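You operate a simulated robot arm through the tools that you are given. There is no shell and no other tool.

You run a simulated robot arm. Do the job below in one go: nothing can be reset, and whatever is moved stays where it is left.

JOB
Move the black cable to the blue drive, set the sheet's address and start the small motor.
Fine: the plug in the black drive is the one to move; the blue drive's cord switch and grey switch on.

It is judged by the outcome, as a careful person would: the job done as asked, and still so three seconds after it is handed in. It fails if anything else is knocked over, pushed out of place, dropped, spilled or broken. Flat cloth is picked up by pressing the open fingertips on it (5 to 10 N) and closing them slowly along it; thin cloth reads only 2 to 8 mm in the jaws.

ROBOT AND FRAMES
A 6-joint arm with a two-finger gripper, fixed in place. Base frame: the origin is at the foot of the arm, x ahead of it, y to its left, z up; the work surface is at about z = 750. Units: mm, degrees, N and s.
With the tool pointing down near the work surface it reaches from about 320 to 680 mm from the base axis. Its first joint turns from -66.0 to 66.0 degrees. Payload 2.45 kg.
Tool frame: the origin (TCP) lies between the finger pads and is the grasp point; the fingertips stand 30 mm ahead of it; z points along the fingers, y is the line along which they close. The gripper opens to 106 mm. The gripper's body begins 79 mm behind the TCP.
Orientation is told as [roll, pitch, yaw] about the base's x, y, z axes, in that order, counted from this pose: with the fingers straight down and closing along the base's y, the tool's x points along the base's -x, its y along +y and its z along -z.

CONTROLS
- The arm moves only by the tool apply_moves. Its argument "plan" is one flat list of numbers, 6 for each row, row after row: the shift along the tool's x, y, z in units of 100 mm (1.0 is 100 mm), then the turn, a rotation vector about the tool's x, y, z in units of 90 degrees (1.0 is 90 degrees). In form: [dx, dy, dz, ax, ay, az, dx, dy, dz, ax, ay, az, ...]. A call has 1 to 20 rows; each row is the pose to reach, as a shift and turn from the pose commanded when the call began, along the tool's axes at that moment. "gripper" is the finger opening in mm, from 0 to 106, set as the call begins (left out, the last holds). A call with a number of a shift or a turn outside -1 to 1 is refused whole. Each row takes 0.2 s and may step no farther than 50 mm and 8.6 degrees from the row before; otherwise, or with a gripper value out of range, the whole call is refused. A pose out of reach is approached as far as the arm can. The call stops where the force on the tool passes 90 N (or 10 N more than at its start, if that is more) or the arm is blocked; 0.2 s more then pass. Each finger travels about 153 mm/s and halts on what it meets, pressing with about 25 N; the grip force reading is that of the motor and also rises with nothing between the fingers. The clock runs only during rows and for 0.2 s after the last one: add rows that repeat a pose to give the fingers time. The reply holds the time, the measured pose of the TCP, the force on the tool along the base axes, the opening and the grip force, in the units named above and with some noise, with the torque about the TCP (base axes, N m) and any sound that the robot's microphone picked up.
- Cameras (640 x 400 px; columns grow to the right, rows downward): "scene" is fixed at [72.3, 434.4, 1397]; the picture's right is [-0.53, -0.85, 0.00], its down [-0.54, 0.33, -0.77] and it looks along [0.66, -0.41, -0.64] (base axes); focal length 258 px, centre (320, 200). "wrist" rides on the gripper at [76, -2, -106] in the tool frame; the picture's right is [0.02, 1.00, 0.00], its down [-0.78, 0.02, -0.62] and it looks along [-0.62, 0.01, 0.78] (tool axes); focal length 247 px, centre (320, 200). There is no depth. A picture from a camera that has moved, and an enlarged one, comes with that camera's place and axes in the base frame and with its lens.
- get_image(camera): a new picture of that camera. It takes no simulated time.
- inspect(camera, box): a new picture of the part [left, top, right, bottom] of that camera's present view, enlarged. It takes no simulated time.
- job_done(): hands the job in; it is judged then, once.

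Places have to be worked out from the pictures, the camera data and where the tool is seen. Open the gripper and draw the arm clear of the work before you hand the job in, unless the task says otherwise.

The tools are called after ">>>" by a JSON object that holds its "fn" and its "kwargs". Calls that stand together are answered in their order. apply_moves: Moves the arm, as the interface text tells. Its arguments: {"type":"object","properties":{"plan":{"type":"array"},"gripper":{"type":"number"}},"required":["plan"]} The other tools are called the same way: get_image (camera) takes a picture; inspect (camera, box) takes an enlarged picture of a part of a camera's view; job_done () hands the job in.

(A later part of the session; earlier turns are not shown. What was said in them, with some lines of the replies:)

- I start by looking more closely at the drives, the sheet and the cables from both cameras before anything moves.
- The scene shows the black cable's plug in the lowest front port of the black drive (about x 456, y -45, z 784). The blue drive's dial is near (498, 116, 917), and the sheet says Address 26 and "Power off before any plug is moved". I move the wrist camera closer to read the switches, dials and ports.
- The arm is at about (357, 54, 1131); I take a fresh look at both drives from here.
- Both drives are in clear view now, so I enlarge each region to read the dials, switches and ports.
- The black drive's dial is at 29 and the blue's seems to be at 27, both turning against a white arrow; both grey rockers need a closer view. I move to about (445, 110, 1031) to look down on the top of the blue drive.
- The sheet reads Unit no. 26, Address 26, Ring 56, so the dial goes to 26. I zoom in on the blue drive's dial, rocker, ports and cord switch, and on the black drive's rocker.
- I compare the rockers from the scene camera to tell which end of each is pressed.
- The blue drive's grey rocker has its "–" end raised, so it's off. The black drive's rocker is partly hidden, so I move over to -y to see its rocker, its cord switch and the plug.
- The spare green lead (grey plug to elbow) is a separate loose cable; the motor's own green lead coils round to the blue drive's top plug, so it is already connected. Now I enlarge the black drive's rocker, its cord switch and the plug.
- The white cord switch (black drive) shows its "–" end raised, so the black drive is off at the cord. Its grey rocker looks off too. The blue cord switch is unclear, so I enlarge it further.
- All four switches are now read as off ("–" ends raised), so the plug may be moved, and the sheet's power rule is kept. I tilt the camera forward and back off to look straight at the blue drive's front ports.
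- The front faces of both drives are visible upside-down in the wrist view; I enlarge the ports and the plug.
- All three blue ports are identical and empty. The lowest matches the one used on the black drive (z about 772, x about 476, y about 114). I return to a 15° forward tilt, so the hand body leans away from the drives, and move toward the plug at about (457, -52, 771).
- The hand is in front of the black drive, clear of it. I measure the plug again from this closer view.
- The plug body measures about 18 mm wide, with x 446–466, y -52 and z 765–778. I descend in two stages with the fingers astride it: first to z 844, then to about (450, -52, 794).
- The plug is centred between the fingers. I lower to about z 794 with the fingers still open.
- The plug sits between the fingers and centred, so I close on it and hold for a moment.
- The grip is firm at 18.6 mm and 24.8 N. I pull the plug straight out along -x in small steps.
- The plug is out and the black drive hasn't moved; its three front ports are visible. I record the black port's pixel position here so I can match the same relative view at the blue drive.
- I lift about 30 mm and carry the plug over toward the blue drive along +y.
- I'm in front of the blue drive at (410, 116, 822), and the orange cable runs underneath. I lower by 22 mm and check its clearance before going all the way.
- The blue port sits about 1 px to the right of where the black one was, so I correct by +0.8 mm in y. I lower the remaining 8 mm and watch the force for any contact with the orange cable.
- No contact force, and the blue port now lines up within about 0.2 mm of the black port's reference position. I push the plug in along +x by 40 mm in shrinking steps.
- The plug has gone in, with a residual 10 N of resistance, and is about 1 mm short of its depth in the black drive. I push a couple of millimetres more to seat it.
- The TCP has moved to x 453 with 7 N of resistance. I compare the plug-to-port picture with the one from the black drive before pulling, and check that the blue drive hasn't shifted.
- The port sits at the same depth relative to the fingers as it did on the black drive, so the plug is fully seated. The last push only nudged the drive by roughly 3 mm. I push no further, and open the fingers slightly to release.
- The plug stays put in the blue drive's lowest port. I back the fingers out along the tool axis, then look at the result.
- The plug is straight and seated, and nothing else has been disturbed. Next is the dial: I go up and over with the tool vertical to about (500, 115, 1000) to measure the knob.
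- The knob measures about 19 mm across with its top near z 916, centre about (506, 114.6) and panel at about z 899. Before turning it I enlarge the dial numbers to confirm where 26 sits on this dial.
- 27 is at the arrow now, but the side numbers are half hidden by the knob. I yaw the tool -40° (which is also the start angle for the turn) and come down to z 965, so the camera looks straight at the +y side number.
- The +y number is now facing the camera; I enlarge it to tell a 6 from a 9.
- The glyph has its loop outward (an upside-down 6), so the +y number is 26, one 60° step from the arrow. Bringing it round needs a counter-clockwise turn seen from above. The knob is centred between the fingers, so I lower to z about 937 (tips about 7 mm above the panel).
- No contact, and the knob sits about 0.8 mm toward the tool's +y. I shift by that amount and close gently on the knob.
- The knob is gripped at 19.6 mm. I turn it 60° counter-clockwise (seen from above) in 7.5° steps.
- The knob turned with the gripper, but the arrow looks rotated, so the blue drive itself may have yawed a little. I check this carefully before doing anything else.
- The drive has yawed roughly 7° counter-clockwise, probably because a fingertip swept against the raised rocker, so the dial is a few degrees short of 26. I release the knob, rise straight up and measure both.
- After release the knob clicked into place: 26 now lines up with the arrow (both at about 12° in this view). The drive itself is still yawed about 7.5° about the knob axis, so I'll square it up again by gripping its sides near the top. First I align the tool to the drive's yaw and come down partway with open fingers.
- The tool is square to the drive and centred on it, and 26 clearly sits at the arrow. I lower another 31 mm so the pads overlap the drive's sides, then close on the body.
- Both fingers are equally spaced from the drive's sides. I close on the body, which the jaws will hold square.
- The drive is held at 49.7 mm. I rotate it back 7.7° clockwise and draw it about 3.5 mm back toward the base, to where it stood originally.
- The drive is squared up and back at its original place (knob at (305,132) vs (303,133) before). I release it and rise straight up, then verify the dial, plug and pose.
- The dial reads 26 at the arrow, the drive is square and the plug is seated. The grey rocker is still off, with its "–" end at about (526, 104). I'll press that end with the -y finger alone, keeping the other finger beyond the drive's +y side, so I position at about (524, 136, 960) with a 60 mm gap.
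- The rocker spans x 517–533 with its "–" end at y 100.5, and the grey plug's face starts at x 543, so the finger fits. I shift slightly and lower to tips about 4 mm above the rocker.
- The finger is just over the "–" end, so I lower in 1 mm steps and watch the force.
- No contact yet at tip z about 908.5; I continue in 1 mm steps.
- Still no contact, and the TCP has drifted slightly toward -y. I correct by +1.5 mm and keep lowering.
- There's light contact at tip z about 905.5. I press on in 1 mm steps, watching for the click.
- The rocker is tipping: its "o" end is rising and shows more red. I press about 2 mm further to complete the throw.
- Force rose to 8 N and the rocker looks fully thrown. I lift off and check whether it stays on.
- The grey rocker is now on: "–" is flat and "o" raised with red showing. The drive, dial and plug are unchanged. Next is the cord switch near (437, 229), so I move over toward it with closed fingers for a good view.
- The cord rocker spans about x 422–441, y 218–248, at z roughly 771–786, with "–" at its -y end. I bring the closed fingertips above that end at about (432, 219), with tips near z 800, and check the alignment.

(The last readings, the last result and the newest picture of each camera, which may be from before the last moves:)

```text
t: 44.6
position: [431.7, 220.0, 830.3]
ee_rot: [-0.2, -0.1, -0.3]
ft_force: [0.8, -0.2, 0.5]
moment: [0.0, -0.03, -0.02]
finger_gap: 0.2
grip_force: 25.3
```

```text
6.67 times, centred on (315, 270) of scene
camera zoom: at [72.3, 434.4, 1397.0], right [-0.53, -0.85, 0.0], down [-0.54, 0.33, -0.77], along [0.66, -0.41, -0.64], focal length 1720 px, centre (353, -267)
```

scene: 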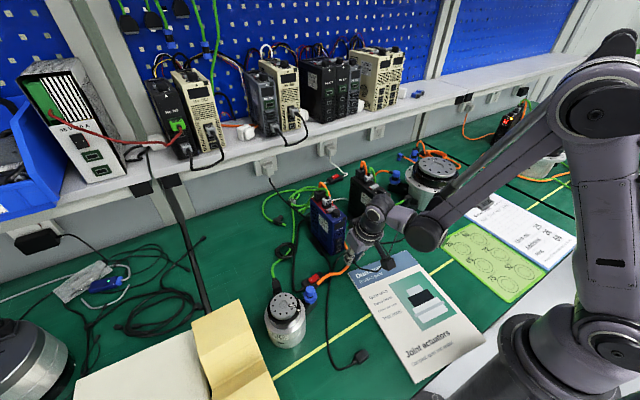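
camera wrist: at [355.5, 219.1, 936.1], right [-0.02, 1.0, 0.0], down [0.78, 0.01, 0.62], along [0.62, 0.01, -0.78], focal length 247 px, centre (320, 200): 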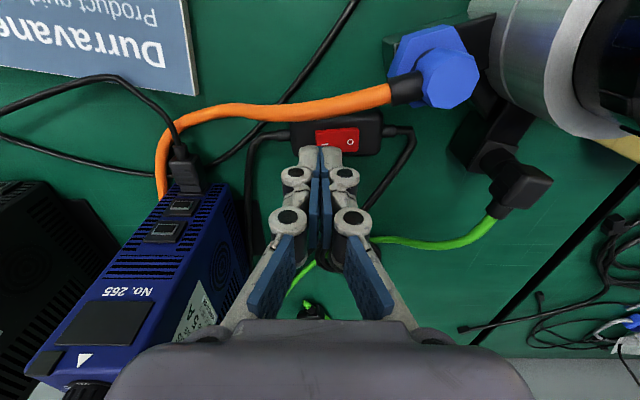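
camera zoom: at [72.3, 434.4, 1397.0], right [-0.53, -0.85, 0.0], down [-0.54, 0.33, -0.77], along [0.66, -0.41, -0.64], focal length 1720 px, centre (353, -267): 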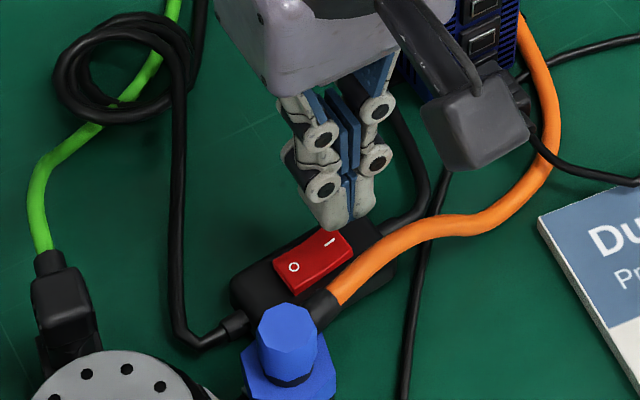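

The "–" mark triangulates to (432, 224, 778). I shift 2 mm to -y so the tips stay clear of the pivot, and lower to tips about 782.

>>> {"fn": "apply_moves", "kwargs": {"plan": [0, -0.02, 0.1, 0, 0, 0, 0, -0.02, 0.18, 0, 0, 0, 0, -0.02, 0.18, 0, 0, 0]}}

>>> {"fn": "inspect", "kwargs": {"camera": "wrist", "box": [270, 70, 410, 200]}}

>>> {"fn": "inspect", "kwargs": {"camera": "scene", "box": [290, 250, 340, 290]}}

```text
t: 45.4
position: [431.5, 218.6, 812.2]
ee_rot: [0.0, 0.0, -0.4]
ft_force: [0.0, -1.0, -0.5]
moment: [0.0, -0.03, 0.0]
finger_gap: 0.0
grip_force: 24.7
```

```text
3.08 times, centred on (340, 135) of wrist
camera zoom: at [356.0, 217.8, 918.1], right [-0.02, 1.0, 0.0], down [0.78, 0.01, 0.62], along [0.62, 0.01, -0.78], focal length 760 px, centre (258, 400)
```

zoom: 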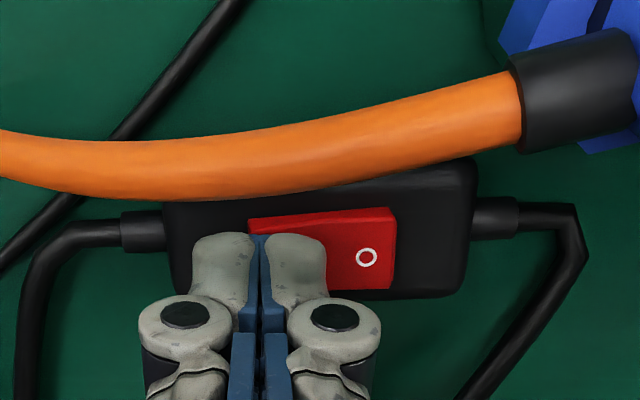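

```text
10.00 times, centred on (315, 270) of scene
camera zoom: at [72.3, 434.4, 1397.0], right [-0.53, -0.85, 0.0], down [-0.54, 0.33, -0.77], along [0.66, -0.41, -0.64], focal length 2580 px, centre (370, -500)
```

zoom: 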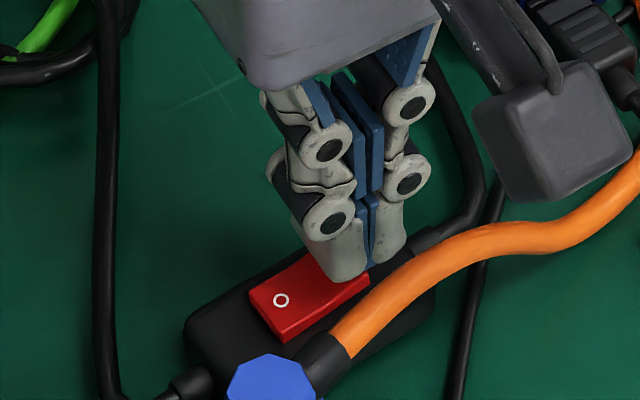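

The closed tips are slightly wider than I assumed and reach almost to the pivot. I shift 3 mm further to -y, then lower in 1 mm steps.

>>> {"fn": "apply_moves", "kwargs": {"plan": [0, -0.03, 0, 0, 0, 0, 0, -0.03, 0.01, 0, 0, 0, 0, -0.03, 0.02, 0, 0, 0, 0, -0.03, 0.03, 0, 0, 0, 0, -0.03, 0.04, 0, 0, 0]}}

```text
t: 46.6
position: [433.0, 214.9, 808.7]
ee_rot: [0.0, -0.1, -0.2]
ft_force: [-0.1, 0.3, -0.2]
moment: [-0.01, -0.01, -0.02]
finger_gap: 0.0
grip_force: 25.3
```

No contact at tip z about 778.5; I continue down in 1 mm steps.

>>> {"fn": "apply_moves", "kwargs": {"plan": [0, 0, 0.01, 0, 0, 0, 0, 0, 0.02, 0, 0, 0, 0, 0, 0.03, 0, 0, 0]}}

>>> {"fn": "inspect", "kwargs": {"camera": "wrist", "box": [270, 70, 410, 200]}}

>>> {"fn": "inspect", "kwargs": {"camera": "scene", "box": [290, 250, 340, 290]}}

```text
t: 47.4
position: [432.5, 214.5, 805.3]
ee_rot: [0.0, 0.0, -0.2]
ft_force: [-0.9, -0.2, 1.8]
moment: [0.01, -0.01, -0.01]
finger_gap: 0.1
grip_force: 25.0
```

```text
3.08 times, centred on (340, 135) of wrist
camera zoom: at [355.4, 213.1, 910.9], right [-0.02, 1.0, 0.0], down [0.78, 0.01, 0.62], along [0.62, 0.01, -0.78], focal length 760 px, centre (258, 400)
```

zoom: 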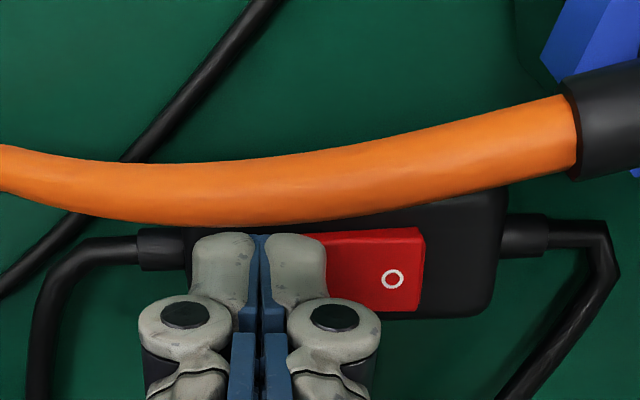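

```text
10.00 times, centred on (315, 270) of scene
camera zoom: at [72.2, 434.4, 1397.0], right [-0.53, -0.85, 0.0], down [-0.54, 0.33, -0.77], along [0.66, -0.41, -0.64], focal length 2580 px, centre (370, -500)
```

zoom: 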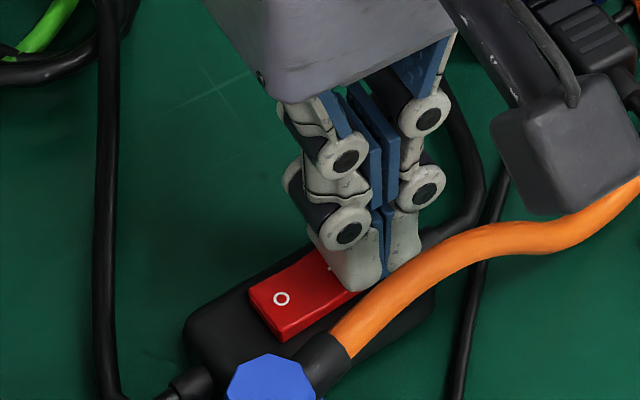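

Light contact has begun. I press further in 1 mm steps and watch the rocker's "o" end.

>>> {"fn": "apply_moves", "kwargs": {"plan": [0, 0, 0.01, 0, 0, 0, 0, 0, 0.02, 0, 0, 0, 0, 0, 0.02, 0, 0, 0]}}

>>> {"fn": "inspect", "kwargs": {"camera": "wrist", "box": [270, 70, 410, 200]}}

>>> {"fn": "inspect", "kwargs": {"camera": "scene", "box": [290, 250, 340, 290]}}

```text
t: 48.2
position: [432.6, 214.4, 803.0]
ee_rot: [0.0, 0.0, -0.3]
ft_force: [0.8, -1.3, 5.7]
moment: [0.0, 0.0, -0.05]
finger_gap: 0.0
grip_force: 25.2
```

```text
3.08 times, centred on (340, 135) of wrist
camera zoom: at [355.5, 213.1, 908.6], right [-0.02, 1.0, 0.0], down [0.78, 0.01, 0.62], along [0.62, 0.01, -0.78], focal length 760 px, centre (258, 400)
```

zoom: 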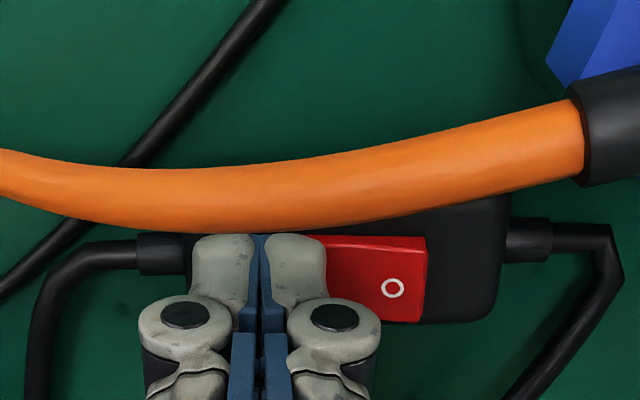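

```text
10.00 times, centred on (315, 270) of scene
camera zoom: at [72.2, 434.4, 1397.0], right [-0.53, -0.85, 0.0], down [-0.54, 0.33, -0.77], along [0.66, -0.41, -0.64], focal length 2580 px, centre (370, -500)
```

zoom: 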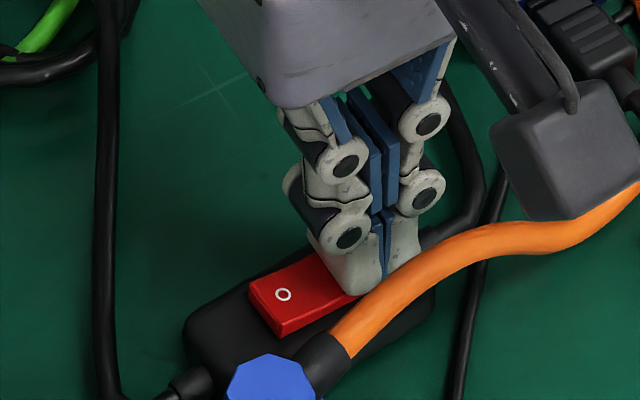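

The rocker is tipping with 5.7 N applied, so I press about 1.5 mm more to finish the throw.

>>> {"fn": "apply_moves", "kwargs": {"plan": [0, 0, 0.008, 0, 0, 0, 0, 0, 0.016, 0, 0, 0, 0, 0, 0.016, 0, 0, 0]}}

>>> {"fn": "inspect", "kwargs": {"camera": "scene", "box": [250, 250, 350, 350]}}

>>> {"fn": "inspect", "kwargs": {"camera": "wrist", "box": [270, 70, 410, 200]}}

```text
t: 49.0
position: [432.7, 214.6, 803.9]
ee_rot: [0.0, -0.2, -0.2]
ft_force: [0.7, 1.2, 23.2]
moment: [0.17, 0.02, -0.02]
finger_gap: 0.1
grip_force: 24.5
```

```text
4.00 times, centred on (300, 300) of scene
camera zoom: at [71.9, 434.2, 1397.1], right [-0.53, -0.85, 0.0], down [-0.54, 0.33, -0.77], along [0.66, -0.41, -0.64], focal length 1032 px, centre (400, -200)
```

zoom: 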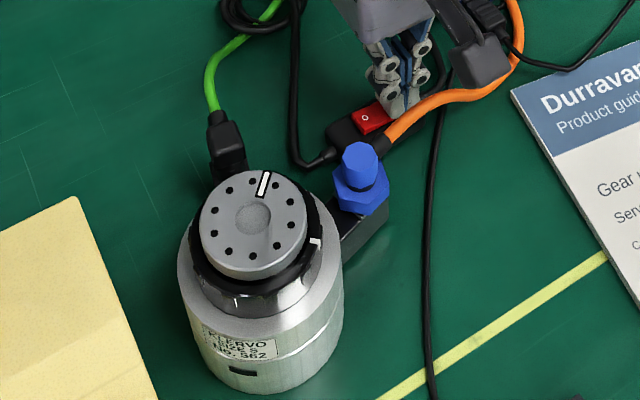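

```text
3.08 times, centred on (340, 135) of wrist
camera zoom: at [355.4, 212.8, 907.8], right [-0.02, 1.0, 0.0], down [0.78, 0.01, 0.62], along [0.62, 0.01, -0.78], focal length 760 px, centre (258, 400)
```

zoom: 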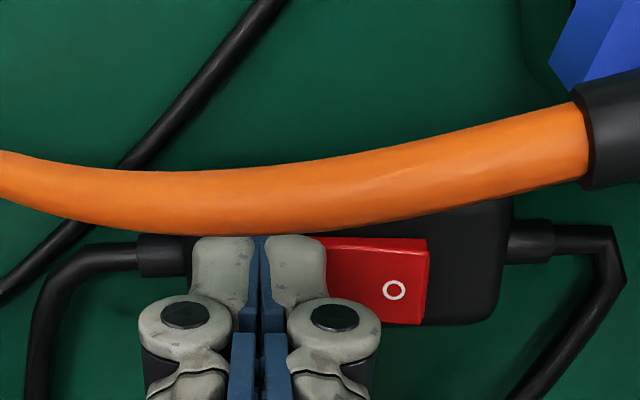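

The motor's white mark has moved, so it's turning. The rocker is fully down at 23 N, so I lift straight off and check everything.

>>> {"fn": "apply_moves", "kwargs": {"plan": [0, 0, -0.03, 0, 0, 0, 0, 0, -0.3, 0, 0, 0, 0, 0, -0.65, 0, 0, 0, 0, 0, -1.0, 0, 0, 0, 0, 0, -1.0, 0, 0, 0]}}

>>> {"fn": "get_image", "kwargs": {"camera": "wrist"}}

>>> {"fn": "get_image", "kwargs": {"camera": "scene"}}

>>> {"fn": "inspect", "kwargs": {"camera": "scene", "box": [250, 250, 350, 350]}}

>>> {"fn": "inspect", "kwargs": {"camera": "wrist", "box": [300, 60, 400, 150]}}

```text
t: 50.2
position: [432.0, 214.2, 900.5]
ee_rot: [0.0, -0.1, -0.3]
ft_force: [-0.1, -0.5, -0.6]
moment: [0.0, -0.03, -0.03]
finger_gap: 0.0
grip_force: 25.2
```

```text
taken
camera wrist: at [354.9, 212.8, 1006.2], right [-0.02, 1.0, 0.0], down [0.78, 0.01, 0.62], along [0.62, 0.01, -0.78], focal length 247 px, centre (320, 200)
```

wrist: 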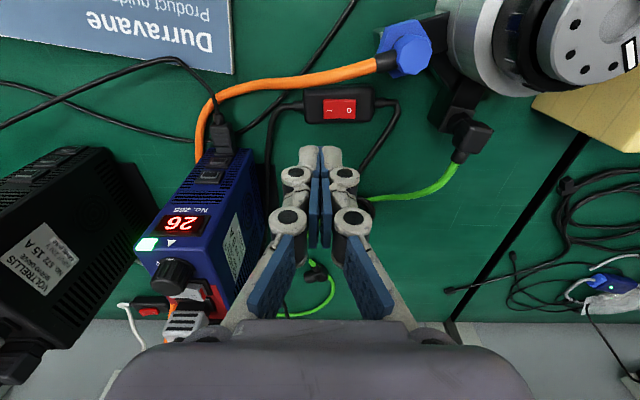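

```text
taken
```

scene: 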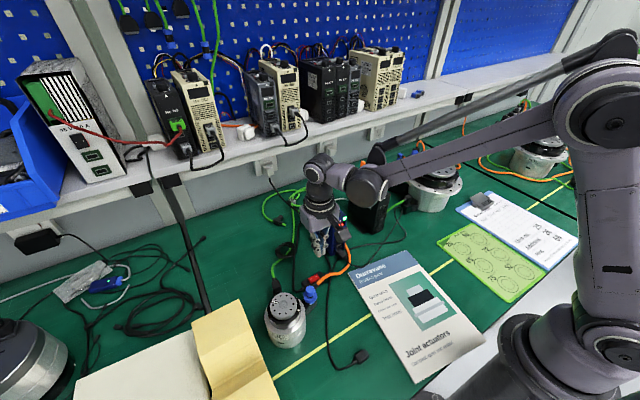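

```text
4.00 times, centred on (300, 300) of scene
camera zoom: at [72.3, 434.4, 1397.0], right [-0.53, -0.85, 0.0], down [-0.54, 0.33, -0.77], along [0.66, -0.41, -0.64], focal length 1032 px, centre (400, -200)
```

zoom: 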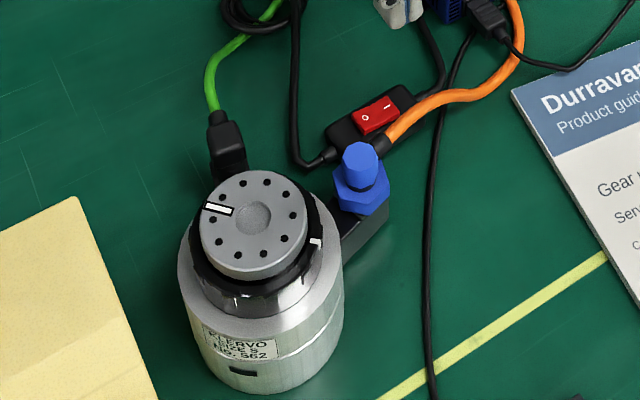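

```text
4.44 times, centred on (350, 105) of wrist
camera zoom: at [354.9, 212.8, 1006.2], right [-0.02, 1.0, 0.0], down [0.78, 0.01, 0.62], along [0.62, 0.01, -0.78], focal length 1098 px, centre (187, 622)
```

zoom: 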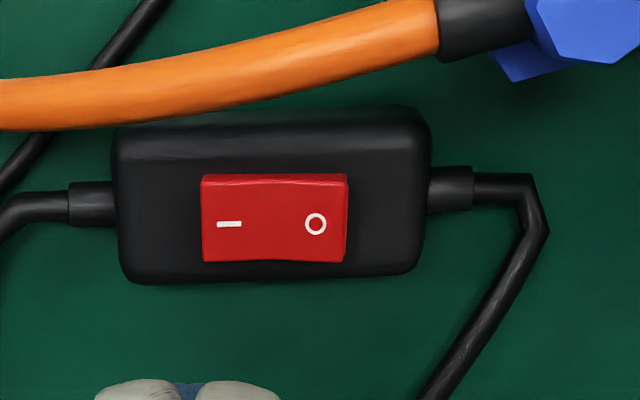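

The blue drive's display shows 26 with a green light, the cord switch stays on, and the small motor is turning. I raise the arm clear and open the gripper.

>>> {"fn": "apply_moves", "kwargs": {"plan": [0, 0, -0.35, 0, 0, 0, 0, 0, -0.7, 0, 0, 0, 0, 0, -1.0, 0, 0, 0, 0, 0, -1.0, 0, 0, 0]}}

>>> {"fn": "apply_moves", "kwargs": {"plan": [0.05, -0.1, -0.35, 0, 0, 0, 0.1, -0.2, -0.7, 0, 0, 0, 0.15, -0.3, -1.0, 0, 0, 0, 0.15, -0.3, -1.0, 0, 0, 0], "gripper": 100}}

>>> {"fn": "get_image", "kwargs": {"camera": "wrist"}}

>>> {"fn": "get_image", "kwargs": {"camera": "scene"}}

>>> {"fn": "inspect", "kwargs": {"camera": "scene", "box": [260, 180, 400, 350]}}

>>> {"fn": "inspect", "kwargs": {"camera": "scene", "box": [300, 190, 370, 260]}}

```text
t: 51.2
position: [430.2, 214.7, 1002.2]
ee_rot: [-0.1, 0.0, -0.4]
ft_force: [0.4, 0.1, 0.1]
moment: [0.04, 0.01, -0.02]
finger_gap: 0.1
grip_force: 24.9
```

```text
t: 52.2
position: [414.7, 184.7, 1101.4]
ee_rot: [0.1, -0.1, -0.3]
ft_force: [0.4, 0.3, -0.4]
moment: [-0.04, -0.02, 0.04]
finger_gap: 99.8
grip_force: 0.0
```

```text
taken
camera wrist: at [339.1, 183.5, 1207.0], right [-0.02, 1.0, 0.0], down [0.78, 0.01, 0.62], along [0.62, 0.01, -0.78], focal length 247 px, centre (320, 200)
```

wrist: 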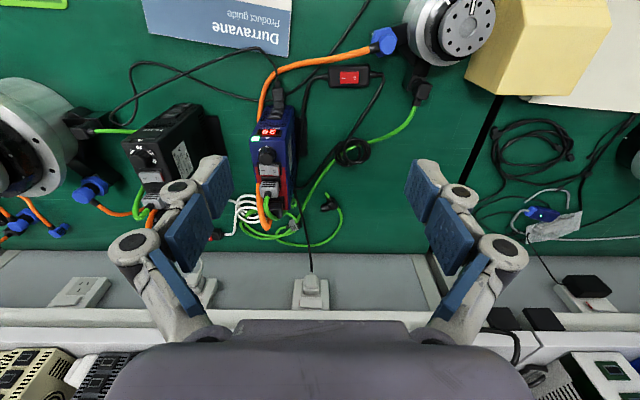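

```text
taken
```

scene: 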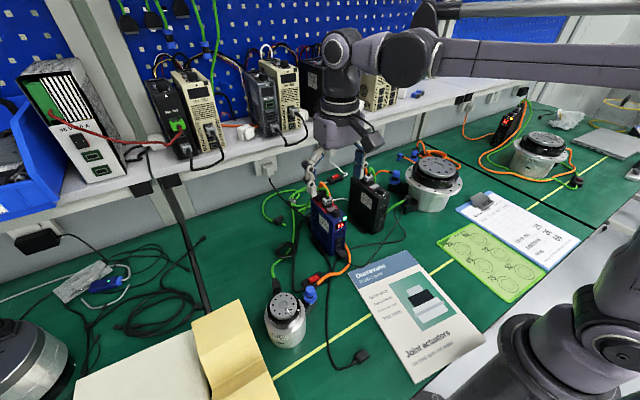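

```text
2.35 times, centred on (330, 265) of scene
camera zoom: at [72.3, 434.4, 1397.0], right [-0.53, -0.85, 0.0], down [-0.54, 0.33, -0.77], along [0.66, -0.41, -0.64], focal length 607 px, centre (296, 47)
```

zoom: 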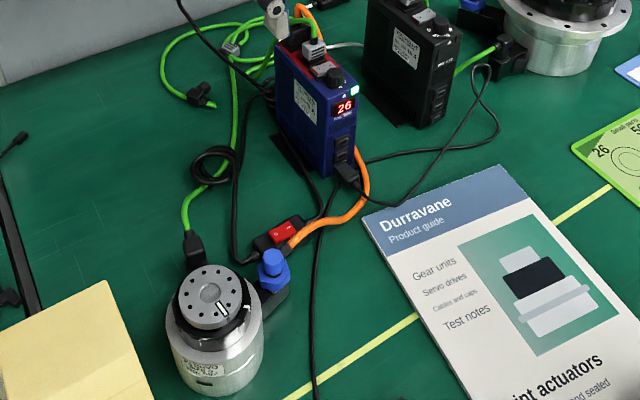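

```text
5.71 times, centred on (335, 225) of scene
camera zoom: at [72.3, 434.4, 1397.0], right [-0.53, -0.85, 0.0], down [-0.54, 0.33, -0.77], along [0.66, -0.41, -0.64], focal length 1474 px, centre (234, 57)
```

zoom: 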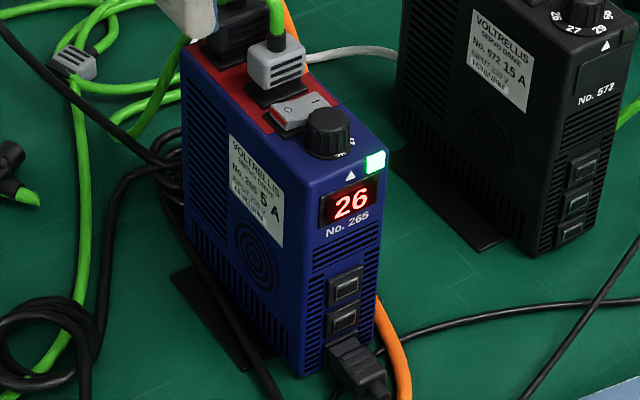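

The blue drive shows 26 with its green light on and the black cable's plug sits in its front port. Both blue switches are on and the small motor keeps turning. The black drive, booklet, sheet and other cables are in place, and the arm is clear with the gripper open, so I hand the job in.

>>> {"fn": "job_done", "kwargs": {}}

```text
The job is handed in.
```

The black cable is now plugged into the blue drive, its address is set to 26 as on the sheet, and the small motor is running. At the last look before I handed it in, the drive's display read 26 with the green light on.

- **Plug:** I moved the plug that was in the black drive, and it sits in the blue drive's lowest front port, matching where it was before. All four switches were off when I moved it, as the sheet requires.
- **Dial:** it was on 27 and I turned it one step to 26.
- **Switches:** I switched on the blue drive's grey switch first, then its cord switch. The motor started with the cord switch.

**Blue drive nudged:** while I worked, the blue drive slid back about 4 mm as the plug went in and twisted about 7.5° when I turned the dial. I gripped it by its sides and set it back square, and it looks to be within a few millimetres of where it started. I saw nothing else disturbed. The arm is clear with the gripper open.
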